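You operate a simulated robot arm through the tools that you are given. There is no shell and no other tool.

You are at the controls of a simulated two-armed robot. One attempt, no reset.

JOB
Queue the three dates on belt 1 at the end plate at speed 5, then stop.
Fine: set the dial and swing the plate across before starting; other controls and tubs stay.

It is judged by the outcome, as a careful person would: the job done as asked, and still so three seconds after it is handed in. It fails if anything else is knocked over, pushed out of place, dropped, spilled or broken.

ROBOT AND FRAMES
Two 7-joint arms with fingered hands on one trunk that stands fixed in place. Base frame: the origin is at the foot of the trunk, x ahead of it, y to its left, z up. Units: mm, degrees, N and s.
The left shoulder is at [65, 170, 1212], the right one opposite. With the tool pointing down near the work surface each hand reaches from about 100 to 420 mm from the base axis, measured 20 degrees to its own side. Payload 4 kg a hand.
The tool frame of a hand sits at the grasp point between the pads (the TCP): z along the fingers, y along the line on which they close. The tips reach 26 mm beyond it. The gripper opens to 132 mm. The gripper's body begins 73 mm behind the TCP. The gripper is a hand of 4 fingers: y runs from the thumb to the fingers, the wrist lies at [0, 0, -224] in the tool frame.
Orientation is that of the tool frame in the base frame, as a unit quaternion [w, x, y, z]. With the fingers straight down and closing along the base's y, the tool's x points along the base's -x, its y along +y and its z along -z.

CONTROLS
- The arms move only by the tool jog_arm. It takes "left_plan", "right_plan" or both (then of equal length, played together; a hand with none holds still); each is a list of rows, each an object (a shift or turn left out is 0) with "translation": the shift along the tool's x, y, z in mm, a list of three; "turn": the turn, a rotation vector about the tool's x, y, z in degrees, a list of three. In form: [{"translation": [dx, dy, dz], "turn": [ax, ay, az]}, ...]. A call has 1 to 20 rows; each row shifts and turns the commanded pose from where the row before left it, along the tool's axes as they then stand. A row lasts 0.2 s, in which the tool goes at most 50 mm and 8.6 degrees; a call with a longer step from one row to the next is refused whole. A pose out of reach is approached as far as the arm can. The call stops where the force on the tool passes 40 N (or 10 N more than at its start, if that is more) or the arm is blocked; 0.2 s more then pass. In this call time passes only in rows, and 0.2 s behind the last. The reply holds the time, the measured pose of the TCP, the force on the tool along the base axes, the opening and the grip force, in the units named above and with some noise, with the torque about the TCP (base axes, N m) and any sound that the robot's microphone picked up.
- Cameras (640 x 400 px; columns grow to the right, rows downward): "scene" is now at [114.9, 17.8, 1346.1]; the picture's right is [0.35, -0.94, 0.00], its down [-0.87, -0.32, -0.36] and it looks along [0.34, 0.13, -0.93] (base axes); focal length 214 px, centre (320, 200). "left" rides on the left gripper at [-73, 6, -93] in its tool frame; the picture's right is [-0.08, -1.00, 0.00], its down [0.78, -0.06, -0.62] and it looks along [0.62, -0.05, 0.79] (tool axes); focal length 230 px, centre (320, 200). "right" rides on the right gripper at [73, 6, -94] in its tool frame; the picture's right is [-0.08, 1.00, 0.00], its down [-0.78, -0.06, -0.62] and it looks along [-0.61, -0.05, 0.79] (tool axes); focal length 230 px, centre (320, 200). There is no depth. A picture from a camera that has moved, and an enlarged one, comes with that camera's place and axes in the base frame and with its lens.
- get_image(camera): a new picture of that camera. It takes no simulated time.
- move_column(by): slides the trunk up (or, below 0, down) by that many mm; the arms and the scene camera ride with it, the base frame stays. It gives what a move gives, with no picture.
- move_fingers(finger1, finger2, finger3, thumb_bend, hand): sets how far each is bent, from 0 (flat) to 100 (curled in); at 30 the hand is open as for a grip, at 70 the pads meet at the TCP. One left out holds its place. A second passes; each finger stops where it meets its share of the squeeze, and holds until it gets a number again. It is the only way to open and close the hand. It gives what a move gives, with no picture; readings hold the bend of each and the force on the fingers (four entries, about 0 where the hand has none), thumb and palm.
- head_to(pan, tilt): turns the head with the scene camera to pan (to the left, within 80 degrees either way) and tilt (down, from -29 to 69), counted from straight ahead of the robot. It gives what a move gives.
- inspect(camera, box): a new picture of the part [left, top, right, bottom] of that camera's present view, enlarged. It takes no simulated time.
- sign_off(): hands the job in; it is judged then, once.

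Nothing tells you positions but the pictures and the camera data. Unless the task says otherwise, let go and move clear before handing in.

The tools are called after "Emit:" as name(argument=value, ...) on one line, values as JSON. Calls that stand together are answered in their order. jog_arm: Moves the arms, as the interface text tells. Its arguments: {"type":"object","properties":{"left_plan":{"type":"array"},"right_plan":{"type":"array"}},"required":[]} The other tools are called the same way: move_column (by) slides the trunk up or down; move_fingers (finger1, finger2, finger3, thumb_bend, hand) moves the fingers one by one; head_to (pan, tilt) turns the head that bears the scene camera; get_image (camera) takes a picture; inspect (camera, box) takes an enlarged picture of a part of a camera's view; sign_off () hands the job in.

At the start:

```text
t: 0.0
left_eef_pos: [370.0, 521.6, 1262.3]
left_ee_rot: [0.0, 0.001, 1.0, 0.0]
left_force: [-0.7, 0.2, 0.2]
left_moment: [0.0, -0.01, 0.0]
left_gripper_width: 131.7
left_gripper_force: 0.2
left_shape: jaw
left_bend: [30.0, 30.0, 30.0, 30.0]
left_finger forces: [0.0, 0.0, 0.0, 0.0, 0.1, 0.1]
right_eef_pos: [459.8, 12.2, 1213.7]
right_ee_rot: [0.001, 0.0, 1.0, -0.001]
right_force: [0.3, 0.3, 0.3]
right_moment: [0.03, -0.01, 0.02]
right_gripper_width: 131.5
right_gripper_force: 0.1
right_shape: jaw
right_bend: [30.0, 30.0, 30.0, 30.0]
right_finger forces: [0.0, 0.0, 0.1, 0.0, 0.0, 0.0]
trunk travel left (down, up): [-225.0, 126.0]
head pan, tilt: [20.4, 68.8]
```

scene: 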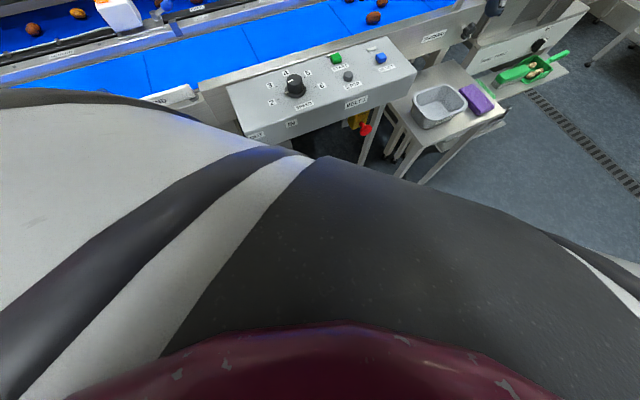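
right: 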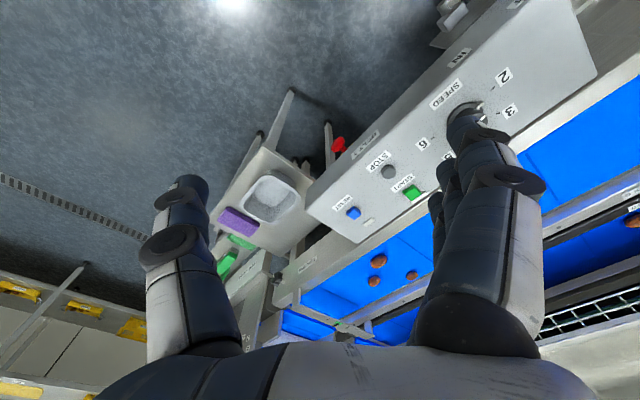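
left: 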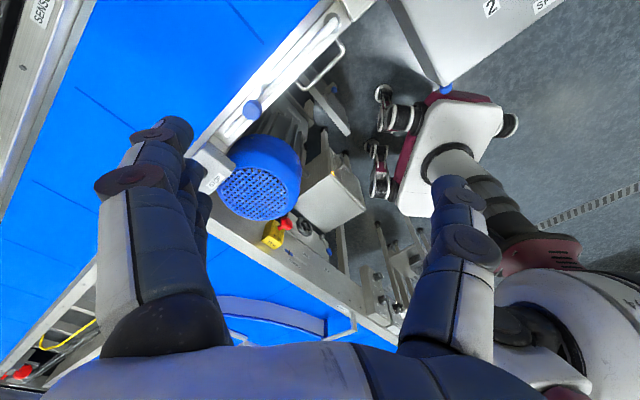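

I see a conveyor with a blue belt, a control box with a speed dial and buttons, and some dates on the belt to the front. I'll turn the head for a better overview before moving anything.

Emit:
head_to(pan=20, tilt=40)

```text
t: 0.9
left_eef_pos: [368.4, 522.6, 1261.5]
left_ee_rot: [0.001, 0.001, 1.0, -0.001]
left_force: [-0.4, 0.3, -0.3]
left_moment: [-0.01, -0.03, -0.01]
left_gripper_width: 132.0
left_gripper_force: 0.1
left_shape: jaw
left_bend: [30.0, 30.0, 30.0, 30.0]
left_finger forces: [0.0, 0.1, 0.0, 0.0, 0.0, 0.0]
right_eef_pos: [460.2, 10.4, 1214.3]
right_ee_rot: [0.0, 0.0, 1.0, -0.001]
right_force: [0.2, -0.4, -1.1]
right_moment: [0.01, 0.0, 0.02]
right_gripper_width: 131.8
right_gripper_force: 0.0
right_shape: jaw
right_bend: [30.0, 30.0, 30.0, 30.0]
right_finger forces: [0.0, 0.0, 0.1, 0.1, 0.0, 0.0]
trunk travel left (down, up): [-225.0, 126.0]
head pan, tilt: [20.0, 40.0]
```

The head has been tilted up to about 40 degrees; now I look at the scene.

Emit:
get_image(camera="scene")

Emit:
get_image(camera="right")

Emit:
get_image(camera="left")

```text
taken
camera scene: at [142.4, 27.1, 1382.1], right [0.34, -0.94, 0.0], down [-0.6, -0.22, -0.77], along [0.72, 0.26, -0.64], focal length 214 px, centre (320, 200)
```

scene: 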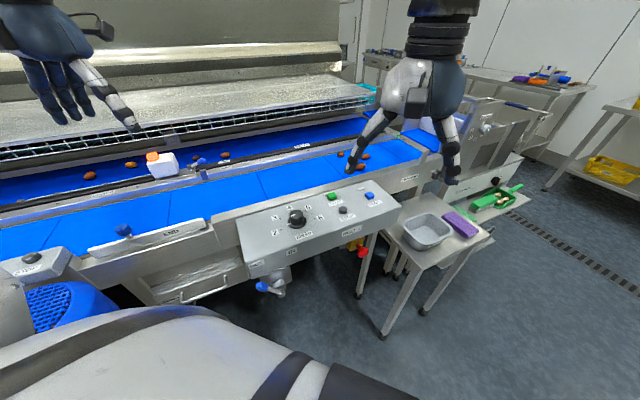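

```text
taken
camera right: at [387.3, 16.9, 1308.5], right [0.08, 1.0, 0.0], down [0.78, -0.06, 0.62], along [0.61, -0.05, -0.79], focal length 230 px, centre (320, 200)
```

right: 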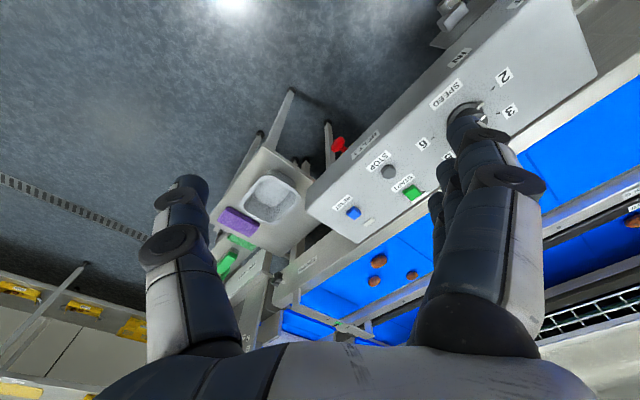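

```text
taken
camera left: at [441.8, 527.9, 1356.2], right [0.08, -1.0, 0.0], down [-0.79, -0.06, 0.62], along [-0.61, -0.05, -0.79], focal length 230 px, centre (320, 200)
```

left: 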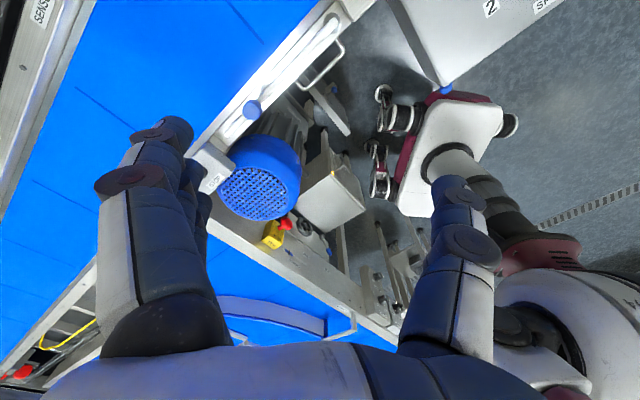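

The belt runs left to right in front of me, with a control box, an end stop labelled "END" and several dates. I'll enlarge the key parts to read labels.

Emit:
inspect(camera="scene", box=[220, 160, 420, 285])

Emit:
inspect(camera="scene", box=[0, 120, 240, 310])

Emit:
inspect(camera="scene", box=[280, 90, 520, 240])

Emit:
inspect(camera="right", box=[260, 20, 640, 350])

Emit:
inspect(camera="left", box=[0, 0, 360, 250])

```text
3.20 times, centred on (320, 222) of scene
camera zoom: at [142.4, 27.1, 1382.1], right [0.34, -0.94, 0.0], down [-0.6, -0.22, -0.77], along [0.72, 0.26, -0.64], focal length 686 px, centre (320, 128)
```

zoom: 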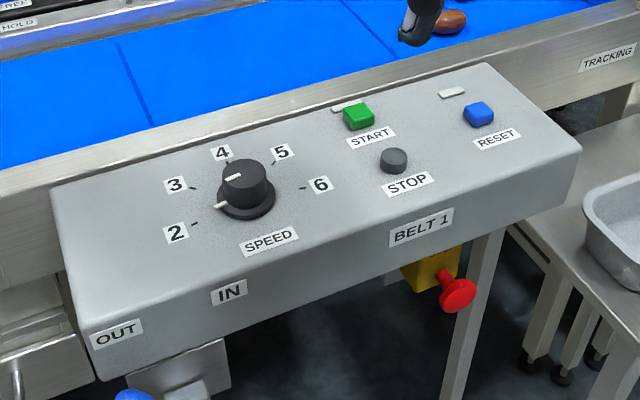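

```text
2.11 times, centred on (120, 215) of scene
camera zoom: at [142.4, 27.1, 1382.1], right [0.34, -0.94, 0.0], down [-0.6, -0.22, -0.77], along [0.72, 0.26, -0.64], focal length 452 px, centre (741, 168)
```

zoom: 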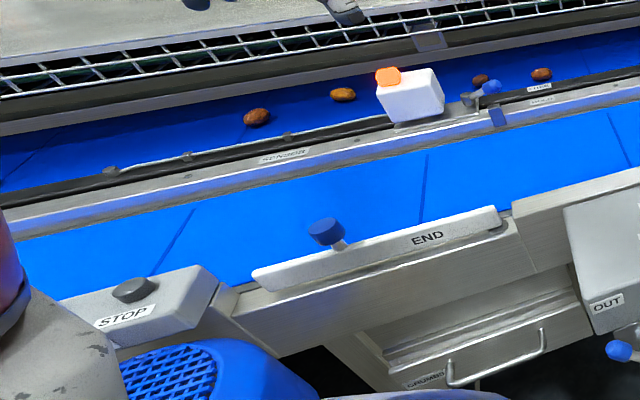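

```text
2.67 times, centred on (400, 165) of scene
camera zoom: at [142.4, 27.1, 1382.1], right [0.34, -0.94, 0.0], down [-0.6, -0.22, -0.77], along [0.72, 0.26, -0.64], focal length 572 px, centre (107, 293)
```

zoom: 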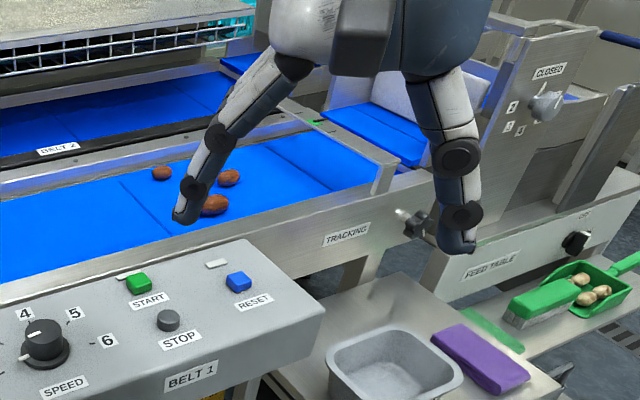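

```text
1.21 times, centred on (450, 185) of right
camera zoom: at [387.3, 16.9, 1308.5], right [0.08, 1.0, 0.0], down [0.78, -0.06, 0.62], along [0.61, -0.05, -0.79], focal length 279 px, centre (162, 218)
```

zoom: 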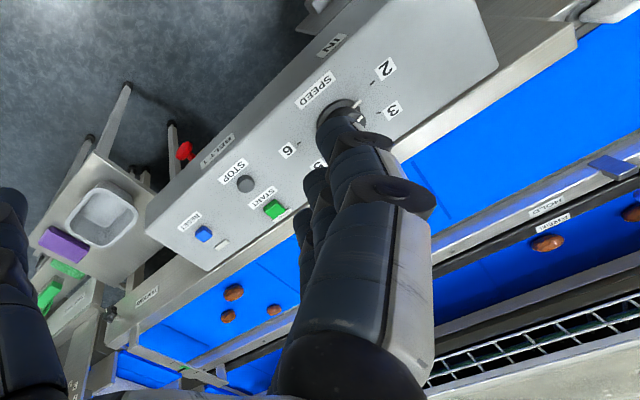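

```text
1.60 times, centred on (180, 125) of left
camera zoom: at [441.8, 527.9, 1356.2], right [0.08, -1.0, 0.0], down [-0.79, -0.06, 0.62], along [-0.61, -0.05, -0.79], focal length 368 px, centre (544, 320)
```

zoom: 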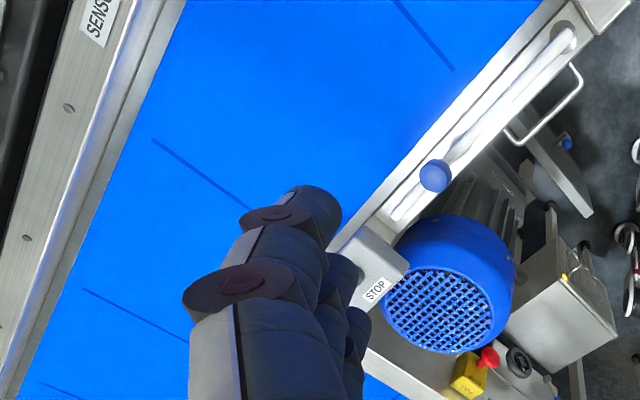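

I can make out the belt-1 panel (dial near 2, START, STOP, RESET), the END plate with a blue knob lying alongside the belt, and three dates upstream on belt 1. I'll zoom further on the plate and dial for accurate triangulation.

Emit:
inspect(camera="scene", box=[80, 205, 260, 315])

Emit:
inspect(camera="left", box=[190, 0, 380, 130])

Emit:
inspect(camera="scene", box=[255, 190, 355, 255])

Emit:
inspect(camera="scene", box=[330, 140, 430, 205])

Emit:
inspect(camera="scene", box=[230, 240, 330, 310])

```text
3.56 times, centred on (170, 260) of scene
camera zoom: at [142.4, 27.1, 1382.1], right [0.34, -0.94, 0.0], down [-0.6, -0.22, -0.77], along [0.72, 0.26, -0.64], focal length 763 px, centre (853, -13)
```

zoom: 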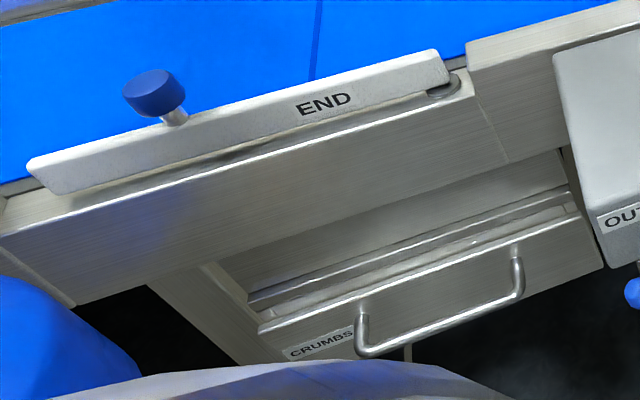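

```text
3.08 times, centred on (285, 65) of left
camera zoom: at [441.8, 527.9, 1356.2], right [0.08, -1.0, 0.0], down [-0.79, -0.06, 0.62], along [-0.61, -0.05, -0.79], focal length 708 px, centre (428, 615)
```

zoom: 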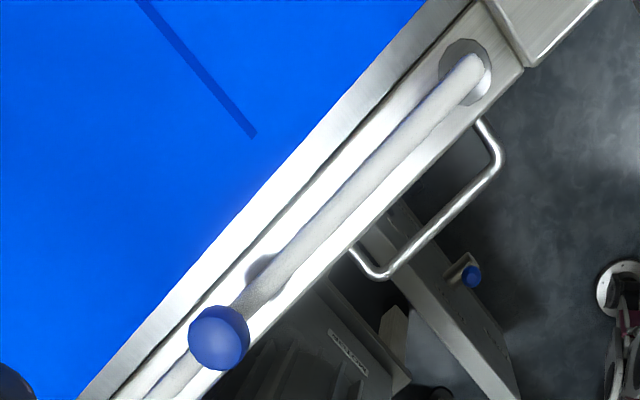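

```text
6.15 times, centred on (305, 222) of scene
camera zoom: at [142.4, 27.1, 1382.1], right [0.34, -0.94, 0.0], down [-0.6, -0.22, -0.77], along [0.72, 0.26, -0.64], focal length 1320 px, centre (412, 62)
```

zoom: 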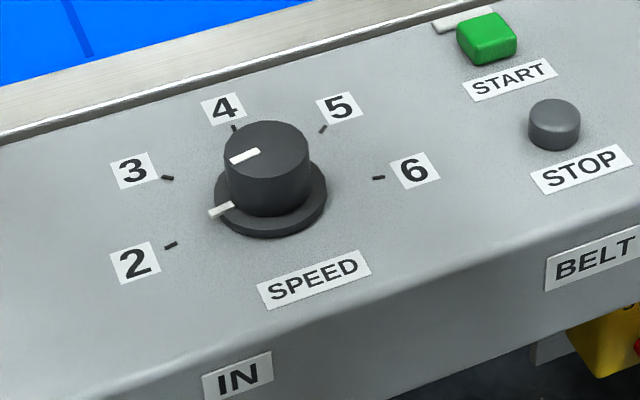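

```text
6.15 times, centred on (380, 172) of scene
camera zoom: at [142.4, 27.1, 1382.1], right [0.34, -0.94, 0.0], down [-0.6, -0.22, -0.77], along [0.72, 0.26, -0.64], focal length 1320 px, centre (-49, 369)
```

zoom: 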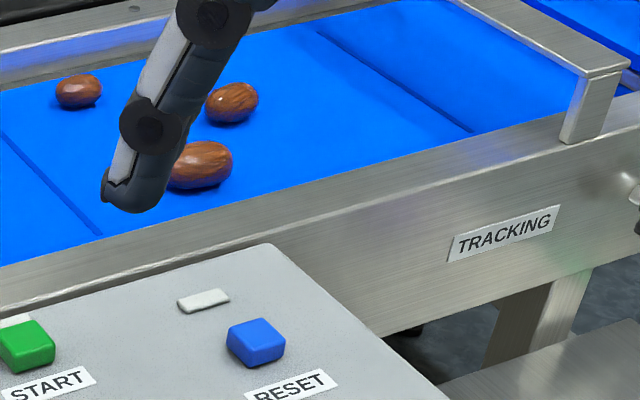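

```text
5.71 times, centred on (280, 275) of scene
camera zoom: at [142.4, 27.1, 1382.1], right [0.34, -0.94, 0.0], down [-0.6, -0.22, -0.77], along [0.72, 0.26, -0.64], focal length 1226 px, centre (549, -229)
```

zoom: 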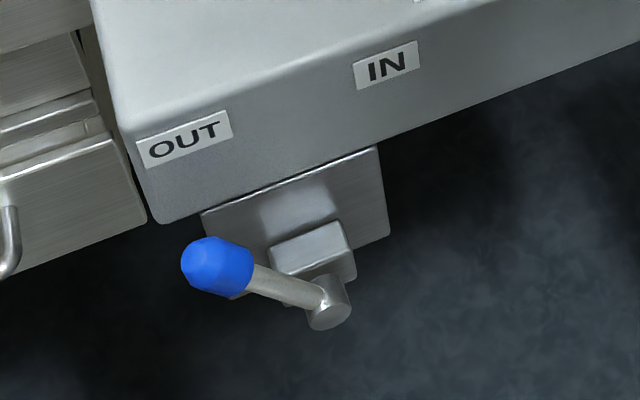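

The plate's hub is around (440, 510, 905) with its knob around (320, 627, 973). The dial is near (531, 240) pointing at 2, START near (659, 174, 950) and STOP near (618, 126, 941). I'll first draw the right hand back out of the way, keeping its camera on the panel, then look again.

Emit:
jog_arm(right_plan=[{"translation": [15, -35, -8]}, {"translation": [15, -35, -8]}, {"translation": [15, -35, -8]}, {"translation": [15, -35, -8]}, {"translation": [15, -35, -8]}])

Emit:
get_image(camera="right")

Emit:
get_image(camera="scene")

```text
t: 2.1
left_eef_pos: [368.2, 521.2, 1262.4]
left_ee_rot: [0.001, 0.001, 1.0, 0.001]
left_force: [0.2, 0.0, 1.1]
left_moment: [-0.02, 0.02, -0.02]
left_gripper_width: 131.9
left_gripper_force: 0.0
left_shape: jaw
left_bend: [30.0, 30.0, 30.0, 30.0]
left_finger forces: [0.0, 0.1, 0.0, 0.0, 0.0, 0.1]
right_eef_pos: [384.4, -166.1, 1255.0]
right_ee_rot: [0.001, 0.0, 1.0, 0.0]
right_force: [0.5, -1.2, 0.2]
right_moment: [0.0, -0.01, 0.01]
right_gripper_width: 132.1
right_gripper_force: 0.0
right_shape: jaw
right_bend: [30.0, 30.0, 30.0, 30.0]
right_finger forces: [0.0, 0.1, 0.0, 0.1, 0.0, 0.1]
trunk travel left (down, up): [-225.0, 126.0]
head pan, tilt: [20.0, 40.0]
```

```text
taken
camera right: at [311.4, -160.7, 1348.8], right [0.08, 1.0, 0.0], down [0.78, -0.06, 0.62], along [0.62, -0.05, -0.79], focal length 230 px, centre (320, 200)
```

right: 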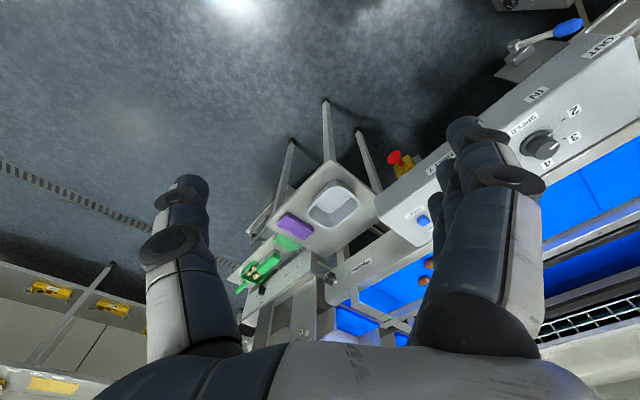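

```text
taken
camera scene: at [142.0, 25.5, 1382.3], right [0.34, -0.94, 0.0], down [-0.6, -0.22, -0.77], along [0.72, 0.26, -0.64], focal length 214 px, centre (320, 200)
```

scene: 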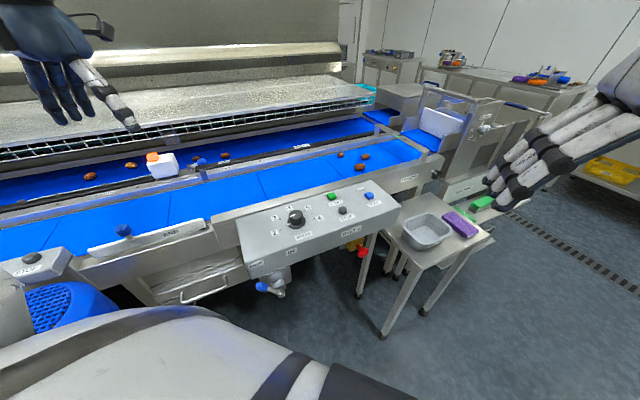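

The right hand is clear and the dial and dates are now visible from both cameras. Next I check the dial closely from the right camera to fix its position and height.

Emit:
inspect(camera="right", box=[480, 80, 620, 180])

Emit:
inspect(camera="scene", box=[255, 190, 355, 255])

Emit:
inspect(camera="scene", box=[320, 130, 440, 210])

```text
4.00 times, centred on (550, 130) of right
camera zoom: at [311.4, -160.7, 1348.8], right [0.08, 1.0, 0.0], down [0.78, -0.06, 0.62], along [0.62, -0.05, -0.79], focal length 920 px, centre (-600, 480)
```

zoom: 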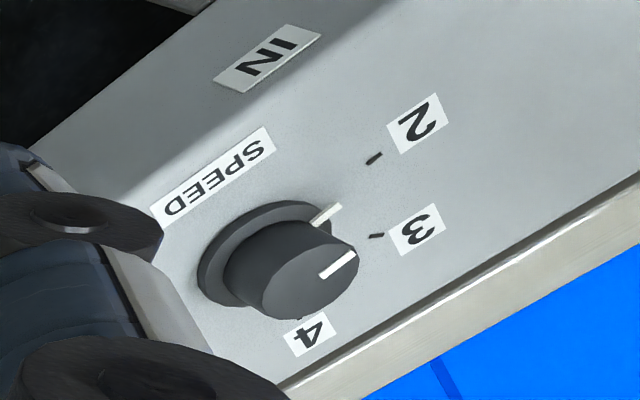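

```text
6.15 times, centred on (305, 222) of scene
camera zoom: at [142.0, 25.5, 1382.3], right [0.34, -0.94, 0.0], down [-0.6, -0.22, -0.77], along [0.72, 0.26, -0.64], focal length 1320 px, centre (412, 62)
```

zoom: 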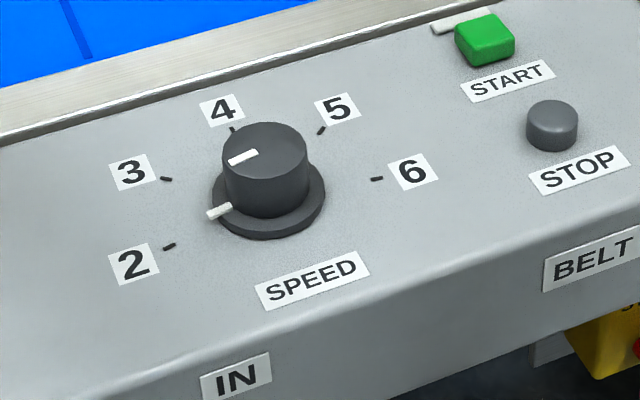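

```text
5.00 times, centred on (380, 170) of scene
camera zoom: at [142.0, 25.5, 1382.3], right [0.34, -0.94, 0.0], down [-0.6, -0.22, -0.77], along [0.72, 0.26, -0.64], focal length 1072 px, centre (20, 350)
```

zoom: 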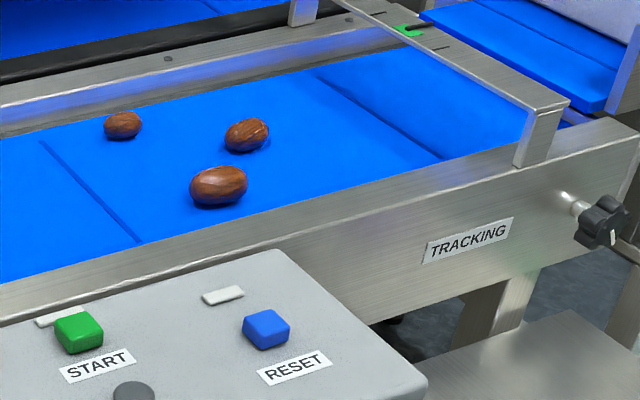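

The dial base is at about (532, 240, 930), its top near z 965, and the panel leans about 8° toward me. I'll bring the left hand above the dial, staying high.

Emit:
jog_arm(left_plan=[{"translation": [-19.8, -35.3, 16]}, {"translation": [-19.8, -35.3, 16]}, {"translation": [-19.8, -35.3, 16]}, {"translation": [-19.8, -35.3, 16]}, {"translation": [-19.8, -35.3, 16]}, {"translation": [-19.8, -35.3, 16]}, {"translation": [-19.8, -35.3, 16]}, {"translation": [-19.8, -35.3, 16]}])

Emit:
get_image(camera="left")

Emit:
get_image(camera="scene")

Emit:
get_image(camera="right")

```text
t: 3.9
left_eef_pos: [527.0, 240.7, 1135.6]
left_ee_rot: [0.003, -0.001, 1.0, -0.005]
left_force: [-0.4, 0.3, -0.5]
left_moment: [0.03, 0.0, 0.0]
left_gripper_width: 131.8
left_gripper_force: 0.1
left_shape: jaw
left_bend: [30.0, 30.0, 30.0, 30.0]
left_finger forces: [0.1, 0.1, 0.0, 0.0, 0.0, 0.0]
right_eef_pos: [385.7, -164.0, 1254.8]
right_ee_rot: [0.0, 0.0, 1.0, 0.0]
right_force: [-1.2, 0.3, -0.2]
right_moment: [0.0, 0.01, -0.01]
right_gripper_width: 131.9
right_gripper_force: 0.0
right_shape: jaw
right_bend: [30.0, 30.0, 30.0, 30.0]
right_finger forces: [0.0, 0.1, 0.0, 0.1, 0.0, 0.1]
trunk travel left (down, up): [-225.0, 126.0]
head pan, tilt: [20.0, 40.0]
```

```text
taken
camera left: at [600.3, 246.7, 1229.4], right [0.08, -1.0, 0.01], down [-0.79, -0.06, 0.61], along [-0.61, -0.06, -0.79], focal length 230 px, centre (320, 200)
```

left: 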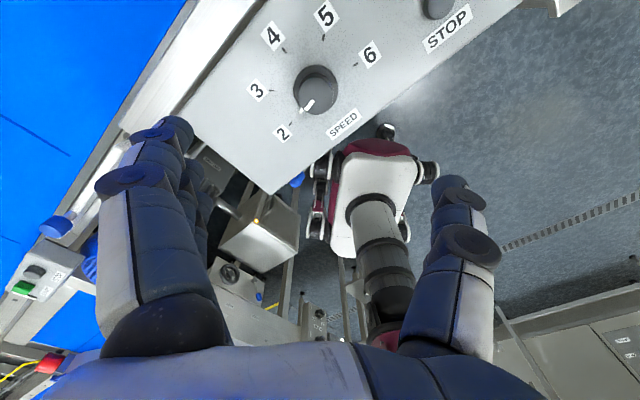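

```text
taken
camera scene: at [143.6, 6.8, 1374.8], right [0.11, -0.99, 0.0], down [-0.7, -0.08, -0.71], along [0.7, 0.08, -0.71], focal length 214 px, centre (320, 200)
```

scene: 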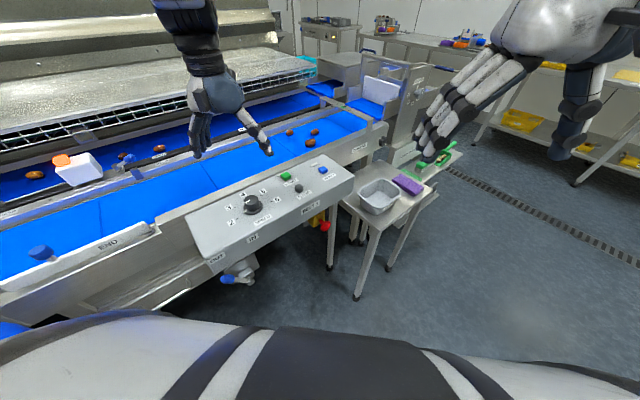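

```text
taken
camera right: at [312.6, -159.1, 1348.6], right [0.08, 1.0, 0.0], down [0.79, -0.06, 0.62], along [0.61, -0.05, -0.79], focal length 230 px, centre (320, 200)
```

right: 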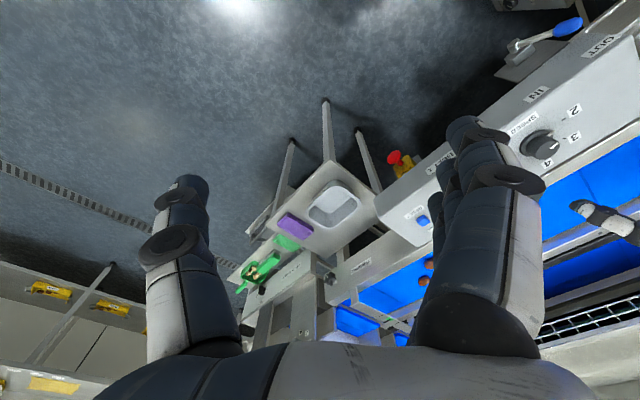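

The left hand is above the dial, and the torso turned a little to help (the scene camera shifted too). Next I zoom in on the dial from the left hand camera to check the pointer and centre.

Emit:
inspect(camera="left", box=[240, 0, 480, 150])

Emit:
inspect(camera="scene", box=[180, 70, 340, 240])

```text
2.67 times, centred on (360, 75) of left
camera zoom: at [600.3, 246.7, 1229.4], right [0.08, -1.0, 0.01], down [-0.79, -0.06, 0.61], along [-0.61, -0.06, -0.79], focal length 614 px, centre (213, 533)
```

zoom: 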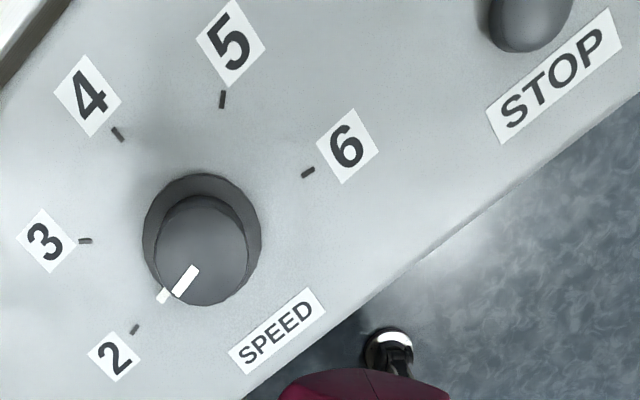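

```text
2.35 times, centred on (260, 155) of scene
camera zoom: at [143.6, 6.8, 1374.8], right [0.11, -0.99, 0.0], down [-0.7, -0.08, -0.71], along [0.7, 0.08, -0.71], focal length 505 px, centre (461, 306)
```

zoom: 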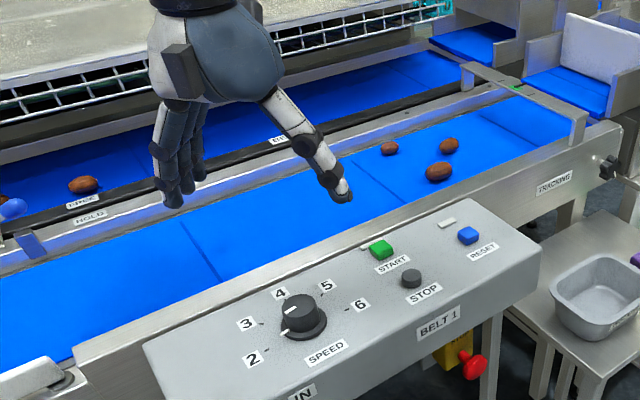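

The pointer is on 2, and 5 is three steps clockwise (about 146° as seen from above). I'll test in the air how far the wrist can wind back so I can turn the dial in few strokes.

Emit:
jog_arm(left_plan=[{"turn": [0, 0, -8.1]}, {"turn": [0, 0, -8.1]}, {"turn": [0, 0, -8.1]}, {"turn": [0, 0, -8.1]}, {"turn": [0, 0, -8.1]}, {"turn": [0, 0, -8.1]}, {"turn": [0, 0, -8.1]}, {"turn": [0, 0, -8.1]}, {"turn": [0, 0, -8.1]}])

Emit:
get_image(camera="left")

Emit:
get_image(camera="scene")

```text
t: 5.9
left_eef_pos: [526.5, 252.2, 1136.9]
left_ee_rot: [-0.015, -0.609, 0.792, -0.028]
left_force: [-1.5, 0.1, 0.4]
left_moment: [-0.03, 0.0, -0.04]
left_gripper_width: 131.9
left_gripper_force: 0.2
left_shape: jaw
left_bend: [30.0, 30.0, 30.0, 30.0]
left_finger forces: [0.0, 0.0, 0.1, 0.0, 0.0, 0.0]
right_eef_pos: [384.3, -165.3, 1254.7]
right_ee_rot: [0.0, -0.001, 1.0, 0.0]
right_force: [0.2, -0.1, -0.3]
right_moment: [0.03, 0.03, 0.0]
right_gripper_width: 131.8
right_gripper_force: 0.0
right_shape: jaw
right_bend: [30.0, 30.0, 30.0, 30.0]
right_finger forces: [0.0, 0.0, 0.1, 0.0, 0.1, 0.1]
trunk travel left (down, up): [-225.0, 126.0]
head pan, tilt: [20.0, 40.0]
```

```text
taken
camera left: at [539.7, 330.6, 1227.0], right [0.98, -0.18, 0.02], down [-0.15, -0.73, 0.66], along [-0.1, -0.66, -0.75], focal length 230 px, centre (320, 200)
```

left: 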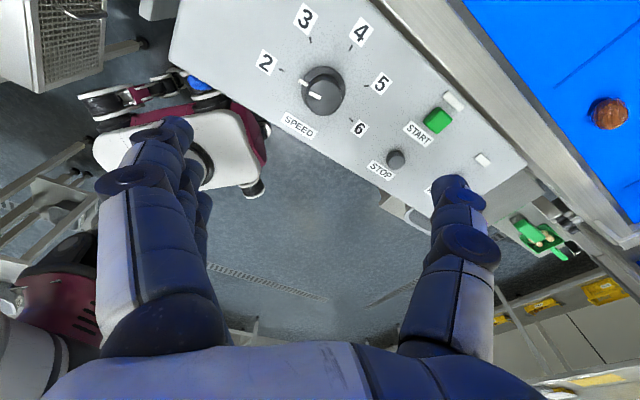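

```text
taken
camera scene: at [143.8, 5.2, 1375.5], right [0.09, -1.0, 0.0], down [-0.7, -0.06, -0.71], along [0.71, 0.06, -0.7], focal length 214 px, centre (320, 200)
```

scene: 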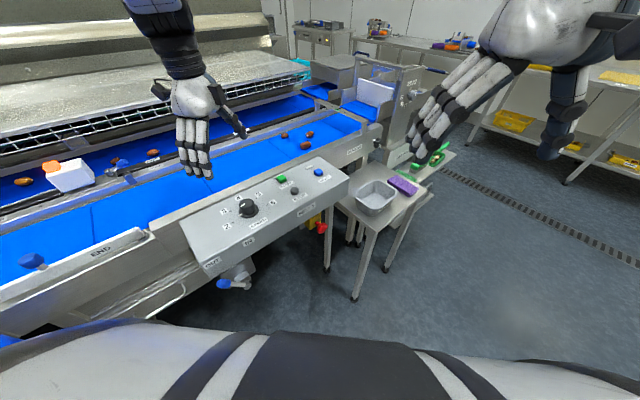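

At −73° the arm reached a limit (drifted 11 mm and tilted slightly). I'll test the opposite side of the range.

Emit:
jog_arm(left_plan=[{"turn": [0, 0, 8.1]}, {"turn": [0, 0, 8.1]}, {"turn": [0, 0, 8.1]}, {"turn": [0, 0, 8.1]}, {"turn": [0, 0, 8.1]}, {"turn": [0, 0, 8.1]}, {"turn": [0, 0, 8.1]}, {"turn": [0, 0, 8.1]}, {"turn": [0, 0, 8.1]}, {"turn": [0, 0, 8.1]}, {"turn": [0, 0, 8.1]}, {"turn": [0, 0, 8.1]}, {"turn": [0, 0, 8.1]}, {"turn": [0, 0, 8.1]}, {"turn": [0, 0, 8.1]}, {"turn": [0, 0, 8.1]}, {"turn": [0, 0, 8.1]}, {"turn": [0, 0, 8.1]}])

Emit:
get_image(camera="scene")

Emit:
get_image(camera="left")

```text
t: 9.7
left_eef_pos: [526.4, 240.3, 1134.4]
left_ee_rot: [0.001, 0.596, 0.803, 0.001]
left_force: [0.0, 0.4, -1.0]
left_moment: [-0.01, -0.02, 0.0]
left_gripper_width: 132.2
left_gripper_force: 0.1
left_shape: jaw
left_bend: [30.0, 30.0, 30.0, 30.0]
left_finger forces: [0.0, 0.0, 0.0, 0.1, 0.0, 0.0]
right_eef_pos: [384.5, -164.3, 1254.7]
right_ee_rot: [-0.001, 0.0, 1.0, 0.0]
right_force: [0.6, -0.1, -0.9]
right_moment: [0.0, -0.04, 0.01]
right_gripper_width: 131.6
right_gripper_force: 0.0
right_shape: jaw
right_bend: [30.0, 30.0, 30.0, 30.0]
right_finger forces: [0.0, 0.0, 0.1, 0.0, 0.1, 0.0]
trunk travel left (down, up): [-225.0, 126.0]
head pan, tilt: [20.0, 40.0]
```

```text
taken
camera scene: at [142.4, 27.2, 1382.2], right [0.34, -0.94, 0.0], down [-0.6, -0.22, -0.77], along [0.72, 0.26, -0.64], focal length 214 px, centre (320, 200)
```

scene: 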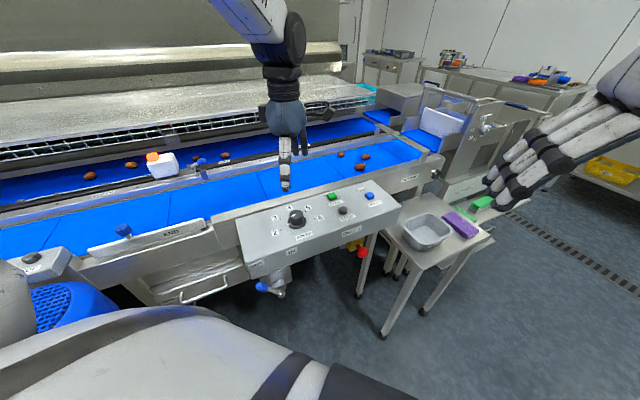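

```text
taken
camera left: at [553.5, 171.7, 1228.4], right [-0.93, -0.36, 0.0], down [-0.29, 0.73, 0.62], along [-0.22, 0.57, -0.79], focal length 230 px, centre (320, 200)
```

left: 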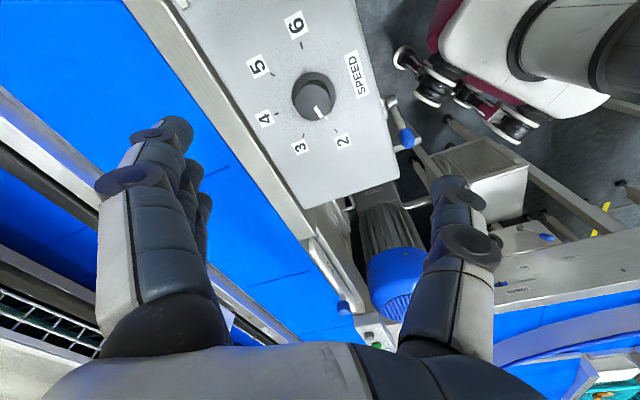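

At +73° the arm is comfortable and the torso is neutral. I'll check how much further it can go clockwise.

Emit:
jog_arm(left_plan=[{"turn": [0, 0, 8.1]}, {"turn": [0, 0, 8.1]}, {"turn": [0, 0, 8.1]}, {"turn": [0, 0, 8.1]}, {"turn": [0, 0, 8.1]}, {"turn": [0, 0, 8.1]}, {"turn": [0, 0, 8.1]}, {"turn": [0, 0, 8.1]}, {"turn": [0, 0, 8.1]}])

Emit:
get_image(camera="scene")

```text
t: 11.7
left_eef_pos: [526.0, 239.9, 1133.6]
left_ee_rot: [0.0, 0.957, 0.291, 0.001]
left_force: [-0.9, -0.7, 0.5]
left_moment: [0.03, 0.01, -0.01]
left_gripper_width: 131.9
left_gripper_force: 0.2
left_shape: jaw
left_bend: [30.0, 30.0, 30.0, 30.0]
left_finger forces: [0.0, 0.0, 0.0, 0.1, 0.0, 0.0]
right_eef_pos: [385.0, -164.6, 1254.6]
right_ee_rot: [0.0, -0.001, 1.0, 0.0]
right_force: [0.0, -0.8, -0.6]
right_moment: [0.0, -0.02, 0.0]
right_gripper_width: 132.0
right_gripper_force: 0.1
right_shape: jaw
right_bend: [30.0, 30.0, 30.0, 30.0]
right_finger forces: [0.0, 0.0, 0.0, 0.1, 0.0, 0.0]
trunk travel left (down, up): [-225.0, 126.0]
head pan, tilt: [20.0, 40.0]
```

```text
taken
camera scene: at [142.4, 27.2, 1382.2], right [0.34, -0.94, 0.0], down [-0.6, -0.22, -0.77], along [0.72, 0.26, -0.64], focal length 214 px, centre (320, 200)
```

scene: 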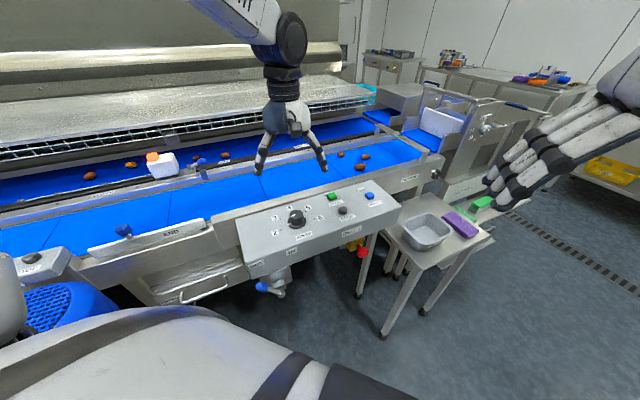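

The wrist has plenty of range clockwise (+146° is fine), so one stroke from about +5° can turn the dial from 2 to 5. I'll wind back to +5° while lowering to about z 1045 over the dial.

Emit:
jog_arm(left_plan=[{"translation": [0, 0, 5], "turn": [0, 0, -7.83]}, {"translation": [0, 0, 5], "turn": [0, 0, -7.83]}, {"translation": [0, 0, 5], "turn": [0, 0, -7.83]}, {"translation": [0, 0, 5], "turn": [0, 0, -7.83]}, {"translation": [0, 0, 5], "turn": [0, 0, -7.83]}, {"translation": [0, 0, 5], "turn": [0, 0, -7.83]}, {"translation": [0, 0, 5], "turn": [0, 0, -7.83]}, {"translation": [0, 0, 5], "turn": [0, 0, -7.83]}, {"translation": [0, 0, 5], "turn": [0, 0, -7.83]}, {"translation": [0, 0, 5], "turn": [0, 0, -7.83]}, {"translation": [0, 0, 5], "turn": [0, 0, -7.83]}, {"translation": [0, 0, 5], "turn": [0, 0, -7.83]}, {"translation": [0, 0, 5], "turn": [0, 0, -7.83]}, {"translation": [0, 0, 5], "turn": [0, 0, -7.83]}, {"translation": [0, 0, 5], "turn": [0, 0, -7.83]}, {"translation": [0, 0, 5], "turn": [0, 0, -7.83]}, {"translation": [0, 0, 5], "turn": [0, 0, -7.83]}, {"translation": [0, 0, 5], "turn": [0, 0, -7.83]}])

Emit:
move_fingers(hand="left", finger1=48, finger2=48, finger3=48, thumb_bend=48)

Emit:
get_image(camera="left")

Emit:
get_image(camera="scene")

```text
t: 15.5
left_eef_pos: [526.8, 239.0, 1044.4]
left_ee_rot: [0.0, 0.042, 0.999, -0.001]
left_force: [0.0, -0.9, -0.3]
left_moment: [0.01, 0.0, 0.0]
left_gripper_width: 132.0
left_gripper_force: 0.0
left_shape: jaw
left_bend: [30.0, 30.0, 30.0, 30.0]
left_finger forces: [0.0, 0.0, 0.0, 0.1, 0.1, 0.0]
right_eef_pos: [385.5, -164.9, 1253.7]
right_ee_rot: [0.0, 0.0, 1.0, 0.0]
right_force: [0.2, 1.1, 0.2]
right_moment: [-0.02, 0.0, -0.01]
right_gripper_width: 132.1
right_gripper_force: 0.2
right_shape: jaw
right_bend: [30.0, 30.0, 30.0, 30.0]
right_finger forces: [0.0, 0.0, 0.1, 0.1, 0.0, 0.0]
trunk travel left (down, up): [-225.0, 126.0]
head pan, tilt: [20.0, 40.0]
```

```text
t: 16.5
left_eef_pos: [525.5, 240.4, 1043.7]
left_ee_rot: [0.001, 0.042, 0.999, 0.0]
left_force: [-0.2, 0.3, -0.4]
left_moment: [0.03, 0.02, 0.02]
left_gripper_width: 77.9
left_gripper_force: 0.1
left_shape: fingers
left_bend: [48.0, 48.0, 48.0, 48.0]
left_finger forces: [0.0, 0.0, 0.0, 0.1, 0.1, 0.0]
right_eef_pos: [385.4, -163.5, 1254.7]
right_ee_rot: [0.0, 0.0, 1.0, 0.0]
right_force: [0.8, -0.6, -1.1]
right_moment: [0.0, 0.0, 0.01]
right_gripper_width: 132.0
right_gripper_force: 0.1
right_shape: jaw
right_bend: [30.0, 30.0, 30.0, 30.0]
right_finger forces: [0.0, 0.0, 0.0, 0.1, 0.0, 0.0]
trunk travel left (down, up): [-225.0, 126.0]
head pan, tilt: [20.0, 40.0]
```

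```text
taken
camera left: at [600.5, 239.2, 1138.2], right [-0.01, -1.0, 0.0], down [-0.79, 0.01, 0.62], along [-0.62, 0.01, -0.79], focal length 230 px, centre (320, 200)
```

left: 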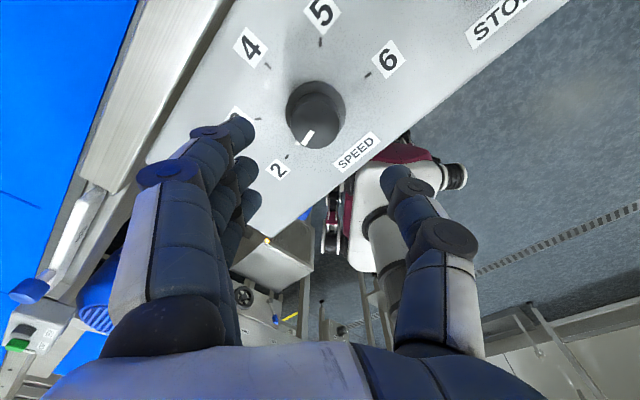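

```text
taken
camera scene: at [142.4, 27.1, 1382.2], right [0.34, -0.94, 0.0], down [-0.6, -0.22, -0.77], along [0.72, 0.26, -0.64], focal length 214 px, centre (320, 200)
```

scene: 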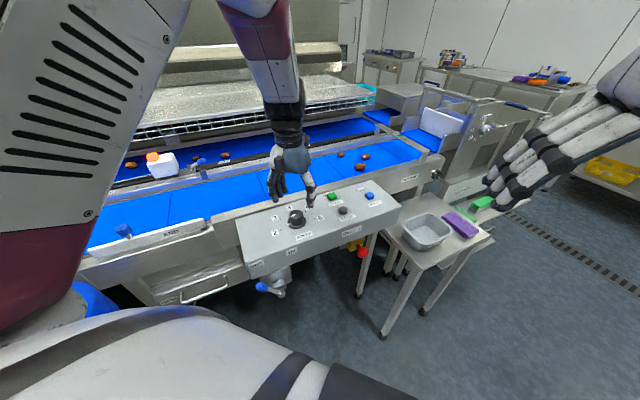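

The hand is above the dial with fingers part closed (78 mm). I'll zoom on the dial to refine the centring before descending.

Emit:
inspect(camera="left", box=[220, 20, 440, 180])

Emit:
inspect(camera="scene", box=[230, 130, 370, 250])

```text
2.50 times, centred on (330, 100) of left
camera zoom: at [600.5, 239.2, 1138.2], right [-0.01, -1.0, 0.0], down [-0.79, 0.01, 0.62], along [-0.62, 0.01, -0.79], focal length 575 px, centre (295, 450)
```

zoom: 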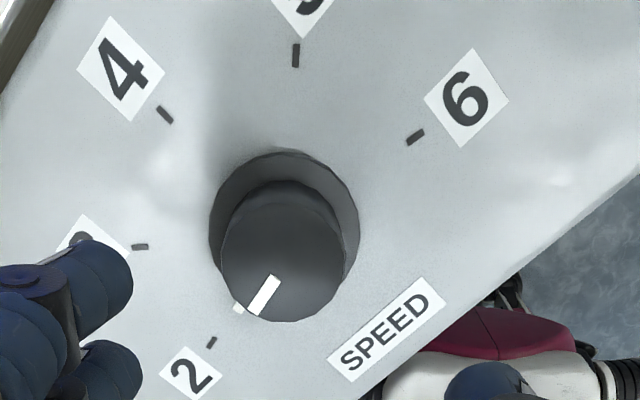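

```text
3.33 times, centred on (300, 190) of scene
camera zoom: at [142.4, 27.1, 1382.2], right [0.34, -0.94, 0.0], down [-0.6, -0.22, -0.77], along [0.72, 0.26, -0.64], focal length 715 px, centre (387, 233)
```

zoom: 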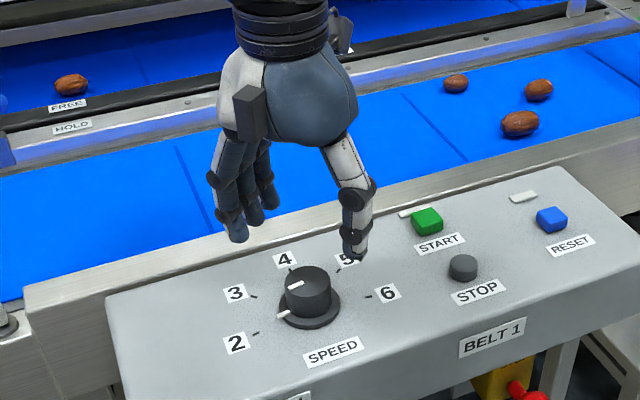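

The hand camera puts the dial centre about (+9, +3) mm from the TCP. I shift over and come down to z≈1000, then check again.

Emit:
jog_arm(left_plan=[{"translation": [-8.7, 4, 0]}, {"translation": [0, 0, 15]}, {"translation": [0, 0, 15]}, {"translation": [0, 0, 14]}])

Emit:
inspect(camera="left", box=[180, 20, 480, 220])

Emit:
inspect(camera="scene", box=[230, 130, 370, 250])

```text
t: 17.5
left_eef_pos: [535.1, 243.5, 999.1]
left_ee_rot: [0.0, 0.043, 0.999, 0.0]
left_force: [0.4, 0.4, -0.4]
left_moment: [0.02, 0.02, 0.0]
left_gripper_width: 78.0
left_gripper_force: 0.1
left_shape: fingers
left_bend: [48.0, 48.0, 48.0, 48.0]
left_finger forces: [0.0, 0.0, 0.0, 0.0, 0.0, 0.0]
right_eef_pos: [384.8, -164.1, 1254.9]
right_ee_rot: [0.0, 0.0, 1.0, 0.0]
right_force: [-0.2, 0.3, 0.6]
right_moment: [0.0, 0.0, 0.0]
right_gripper_width: 132.1
right_gripper_force: 0.1
right_shape: jaw
right_bend: [30.0, 30.0, 30.0, 30.0]
right_finger forces: [0.0, 0.0, 0.0, 0.0, 0.0, 0.1]
trunk travel left (down, up): [-225.0, 126.0]
head pan, tilt: [20.0, 40.0]
```

```text
2.00 times, centred on (330, 120) of left
camera zoom: at [609.1, 242.5, 1093.5], right [-0.01, -1.0, 0.0], down [-0.79, 0.01, 0.62], along [-0.62, 0.01, -0.79], focal length 460 px, centre (300, 360)
```

zoom: 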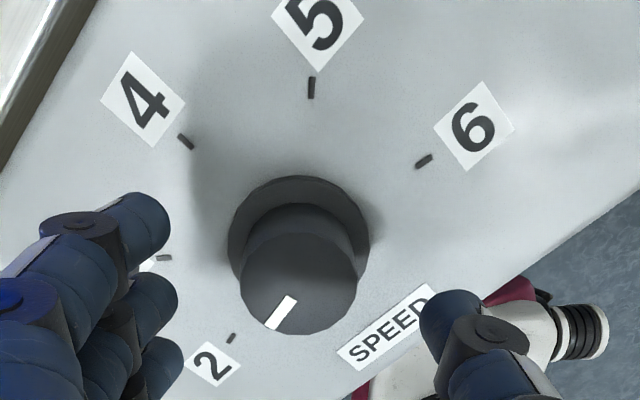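

```text
3.33 times, centred on (300, 190) of scene
camera zoom: at [142.6, 27.1, 1382.2], right [0.34, -0.94, 0.0], down [-0.6, -0.22, -0.77], along [0.72, 0.26, -0.64], focal length 715 px, centre (387, 233)
```

zoom: 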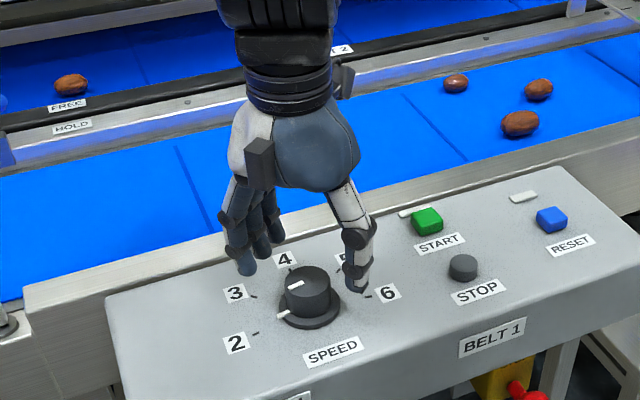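

Dial is nearly centred under the TCP, about 2 mm further in x. I correct and descend to about z 968 in small steps, watching for contact.

Emit:
jog_arm(left_plan=[{"translation": [-1.8, 0.6, 8]}, {"translation": [0, 0, 8]}, {"translation": [0, 0, 8]}, {"translation": [0, 0, 7]}])

Emit:
inspect(camera="left", box=[180, 20, 480, 220])

Emit:
inspect(camera="scene", box=[250, 170, 350, 250])

```text
t: 18.5
left_eef_pos: [537.0, 243.7, 969.6]
left_ee_rot: [0.001, 0.044, 0.999, 0.0]
left_force: [-0.3, 0.5, 0.8]
left_moment: [0.0, -0.04, -0.02]
left_gripper_width: 78.3
left_gripper_force: 0.1
left_shape: fingers
left_bend: [48.0, 48.0, 48.0, 48.0]
left_finger forces: [0.0, 0.0, 0.0, 0.0, 0.0, 0.0]
right_eef_pos: [385.0, -164.2, 1254.9]
right_ee_rot: [-0.001, 0.001, 1.0, 0.0]
right_force: [0.4, 1.1, 0.5]
right_moment: [0.0, -0.01, 0.03]
right_gripper_width: 131.9
right_gripper_force: 0.1
right_shape: jaw
right_bend: [30.0, 30.0, 30.0, 30.0]
right_finger forces: [0.1, 0.0, 0.0, 0.0, 0.0, 0.1]
trunk travel left (down, up): [-225.0, 126.0]
head pan, tilt: [20.0, 40.0]
```

```text
2.00 times, centred on (330, 120) of left
camera zoom: at [611.1, 242.3, 1063.1], right [-0.01, -1.0, 0.0], down [-0.79, 0.01, 0.62], along [-0.62, 0.01, -0.79], focal length 460 px, centre (300, 360)
```

zoom: 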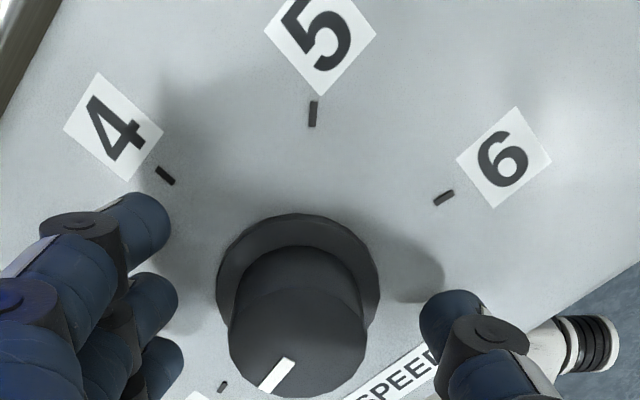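

```text
5.00 times, centred on (300, 210) of scene
camera zoom: at [142.4, 27.0, 1382.2], right [0.34, -0.94, 0.0], down [-0.6, -0.22, -0.77], along [0.72, 0.26, -0.64], focal length 1072 px, centre (420, 150)
```

zoom: 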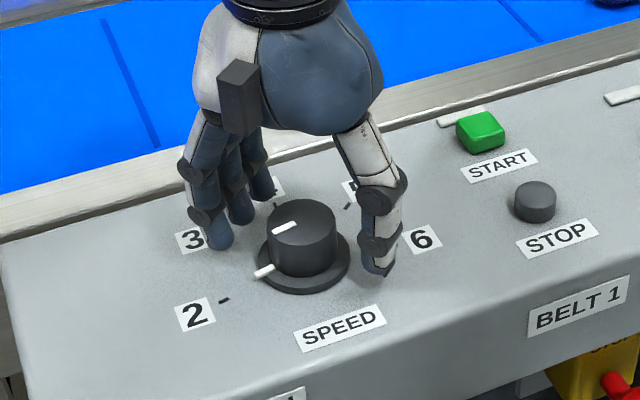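

The dial sits centred between thumb and fingers. I now close gently to about knob width, then check.

Emit:
move_fingers(hand="left", finger1=60, finger2=60, finger3=60, thumb_bend=60)

Emit:
inspect(camera="left", box=[180, 20, 480, 220])

Emit:
inspect(camera="scene", box=[250, 170, 350, 250])

```text
t: 19.5
left_eef_pos: [536.8, 243.4, 968.9]
left_ee_rot: [0.0, 0.042, 0.999, 0.0]
left_force: [0.2, 0.1, -0.8]
left_moment: [-0.01, 0.01, -0.02]
left_gripper_width: 41.7
left_gripper_force: 1.1
left_shape: fingers
left_bend: [60.0, 58.0, 60.0, 59.0]
left_finger forces: [0.0, 1.2, 0.0, 0.0, 1.5, 0.1]
right_eef_pos: [385.6, -165.2, 1254.9]
right_ee_rot: [0.0, 0.0, 1.0, -0.001]
right_force: [-1.4, 0.1, -0.1]
right_moment: [-0.03, 0.03, -0.02]
right_gripper_width: 131.7
right_gripper_force: 0.0
right_shape: jaw
right_bend: [30.0, 30.0, 30.0, 30.0]
right_finger forces: [0.0, 0.0, 0.1, 0.1, 0.1, 0.0]
trunk travel left (down, up): [-225.0, 126.0]
head pan, tilt: [20.0, 40.0]
```

```text
2.00 times, centred on (330, 120) of left
camera zoom: at [611.1, 242.4, 1063.0], right [-0.01, -1.0, 0.0], down [-0.79, 0.01, 0.62], along [-0.62, 0.01, -0.79], focal length 460 px, centre (300, 360)
```

zoom: 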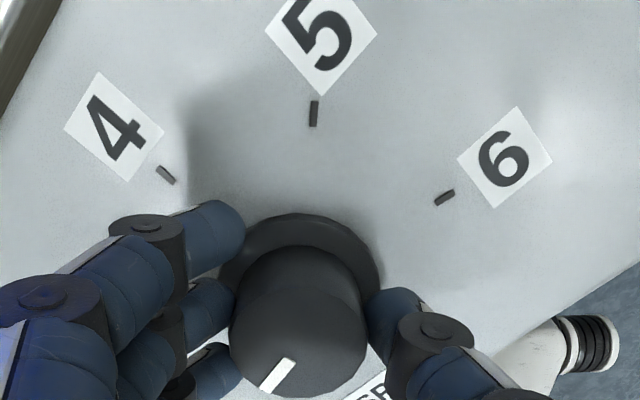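

```text
5.00 times, centred on (300, 210) of scene
camera zoom: at [142.5, 27.0, 1382.2], right [0.34, -0.94, 0.0], down [-0.6, -0.22, -0.77], along [0.72, 0.26, -0.64], focal length 1072 px, centre (420, 150)
```

zoom: 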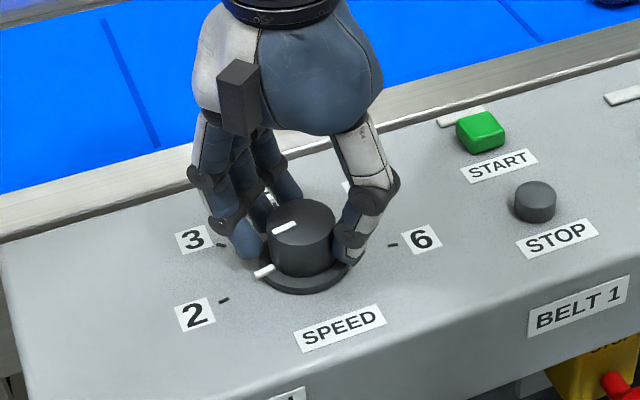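

Thumb and middle finger just touch the knob on both sides. I squeeze more firmly now.

Emit:
move_fingers(hand="left", finger1=66, finger2=68, finger3=66, thumb_bend=68)

Emit:
inspect(camera="left", box=[180, 20, 480, 220])

```text
t: 20.5
left_eef_pos: [537.8, 243.5, 969.2]
left_ee_rot: [0.0, 0.043, 0.999, 0.0]
left_force: [-0.2, -3.0, -2.6]
left_moment: [-0.02, -0.01, -0.04]
left_gripper_width: 31.4
left_gripper_force: 9.7
left_shape: fingers
left_bend: [66.0, 59.0, 64.0, 63.0]
left_finger forces: [0.0, 6.6, 1.8, 0.0, 10.8, 0.0]
right_eef_pos: [384.3, -165.7, 1254.5]
right_ee_rot: [0.0, 0.0, 1.0, 0.0]
right_force: [0.3, 0.1, 0.0]
right_moment: [0.0, -0.01, 0.02]
right_gripper_width: 131.8
right_gripper_force: 0.1
right_shape: jaw
right_bend: [30.0, 30.0, 30.0, 30.0]
right_finger forces: [0.1, 0.0, 0.0, 0.0, 0.0, 0.0]
trunk travel left (down, up): [-225.0, 126.0]
head pan, tilt: [20.0, 40.0]
```

```text
2.00 times, centred on (330, 120) of left
camera zoom: at [611.2, 242.2, 1062.8], right [-0.01, -1.0, 0.0], down [-0.79, 0.01, 0.62], along [-0.62, 0.01, -0.79], focal length 460 px, centre (300, 360)
```

zoom: 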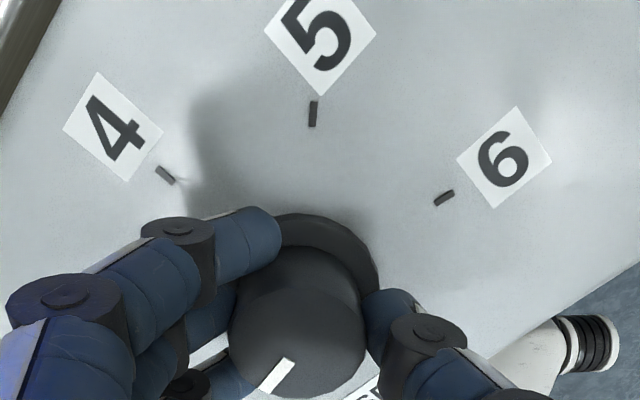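

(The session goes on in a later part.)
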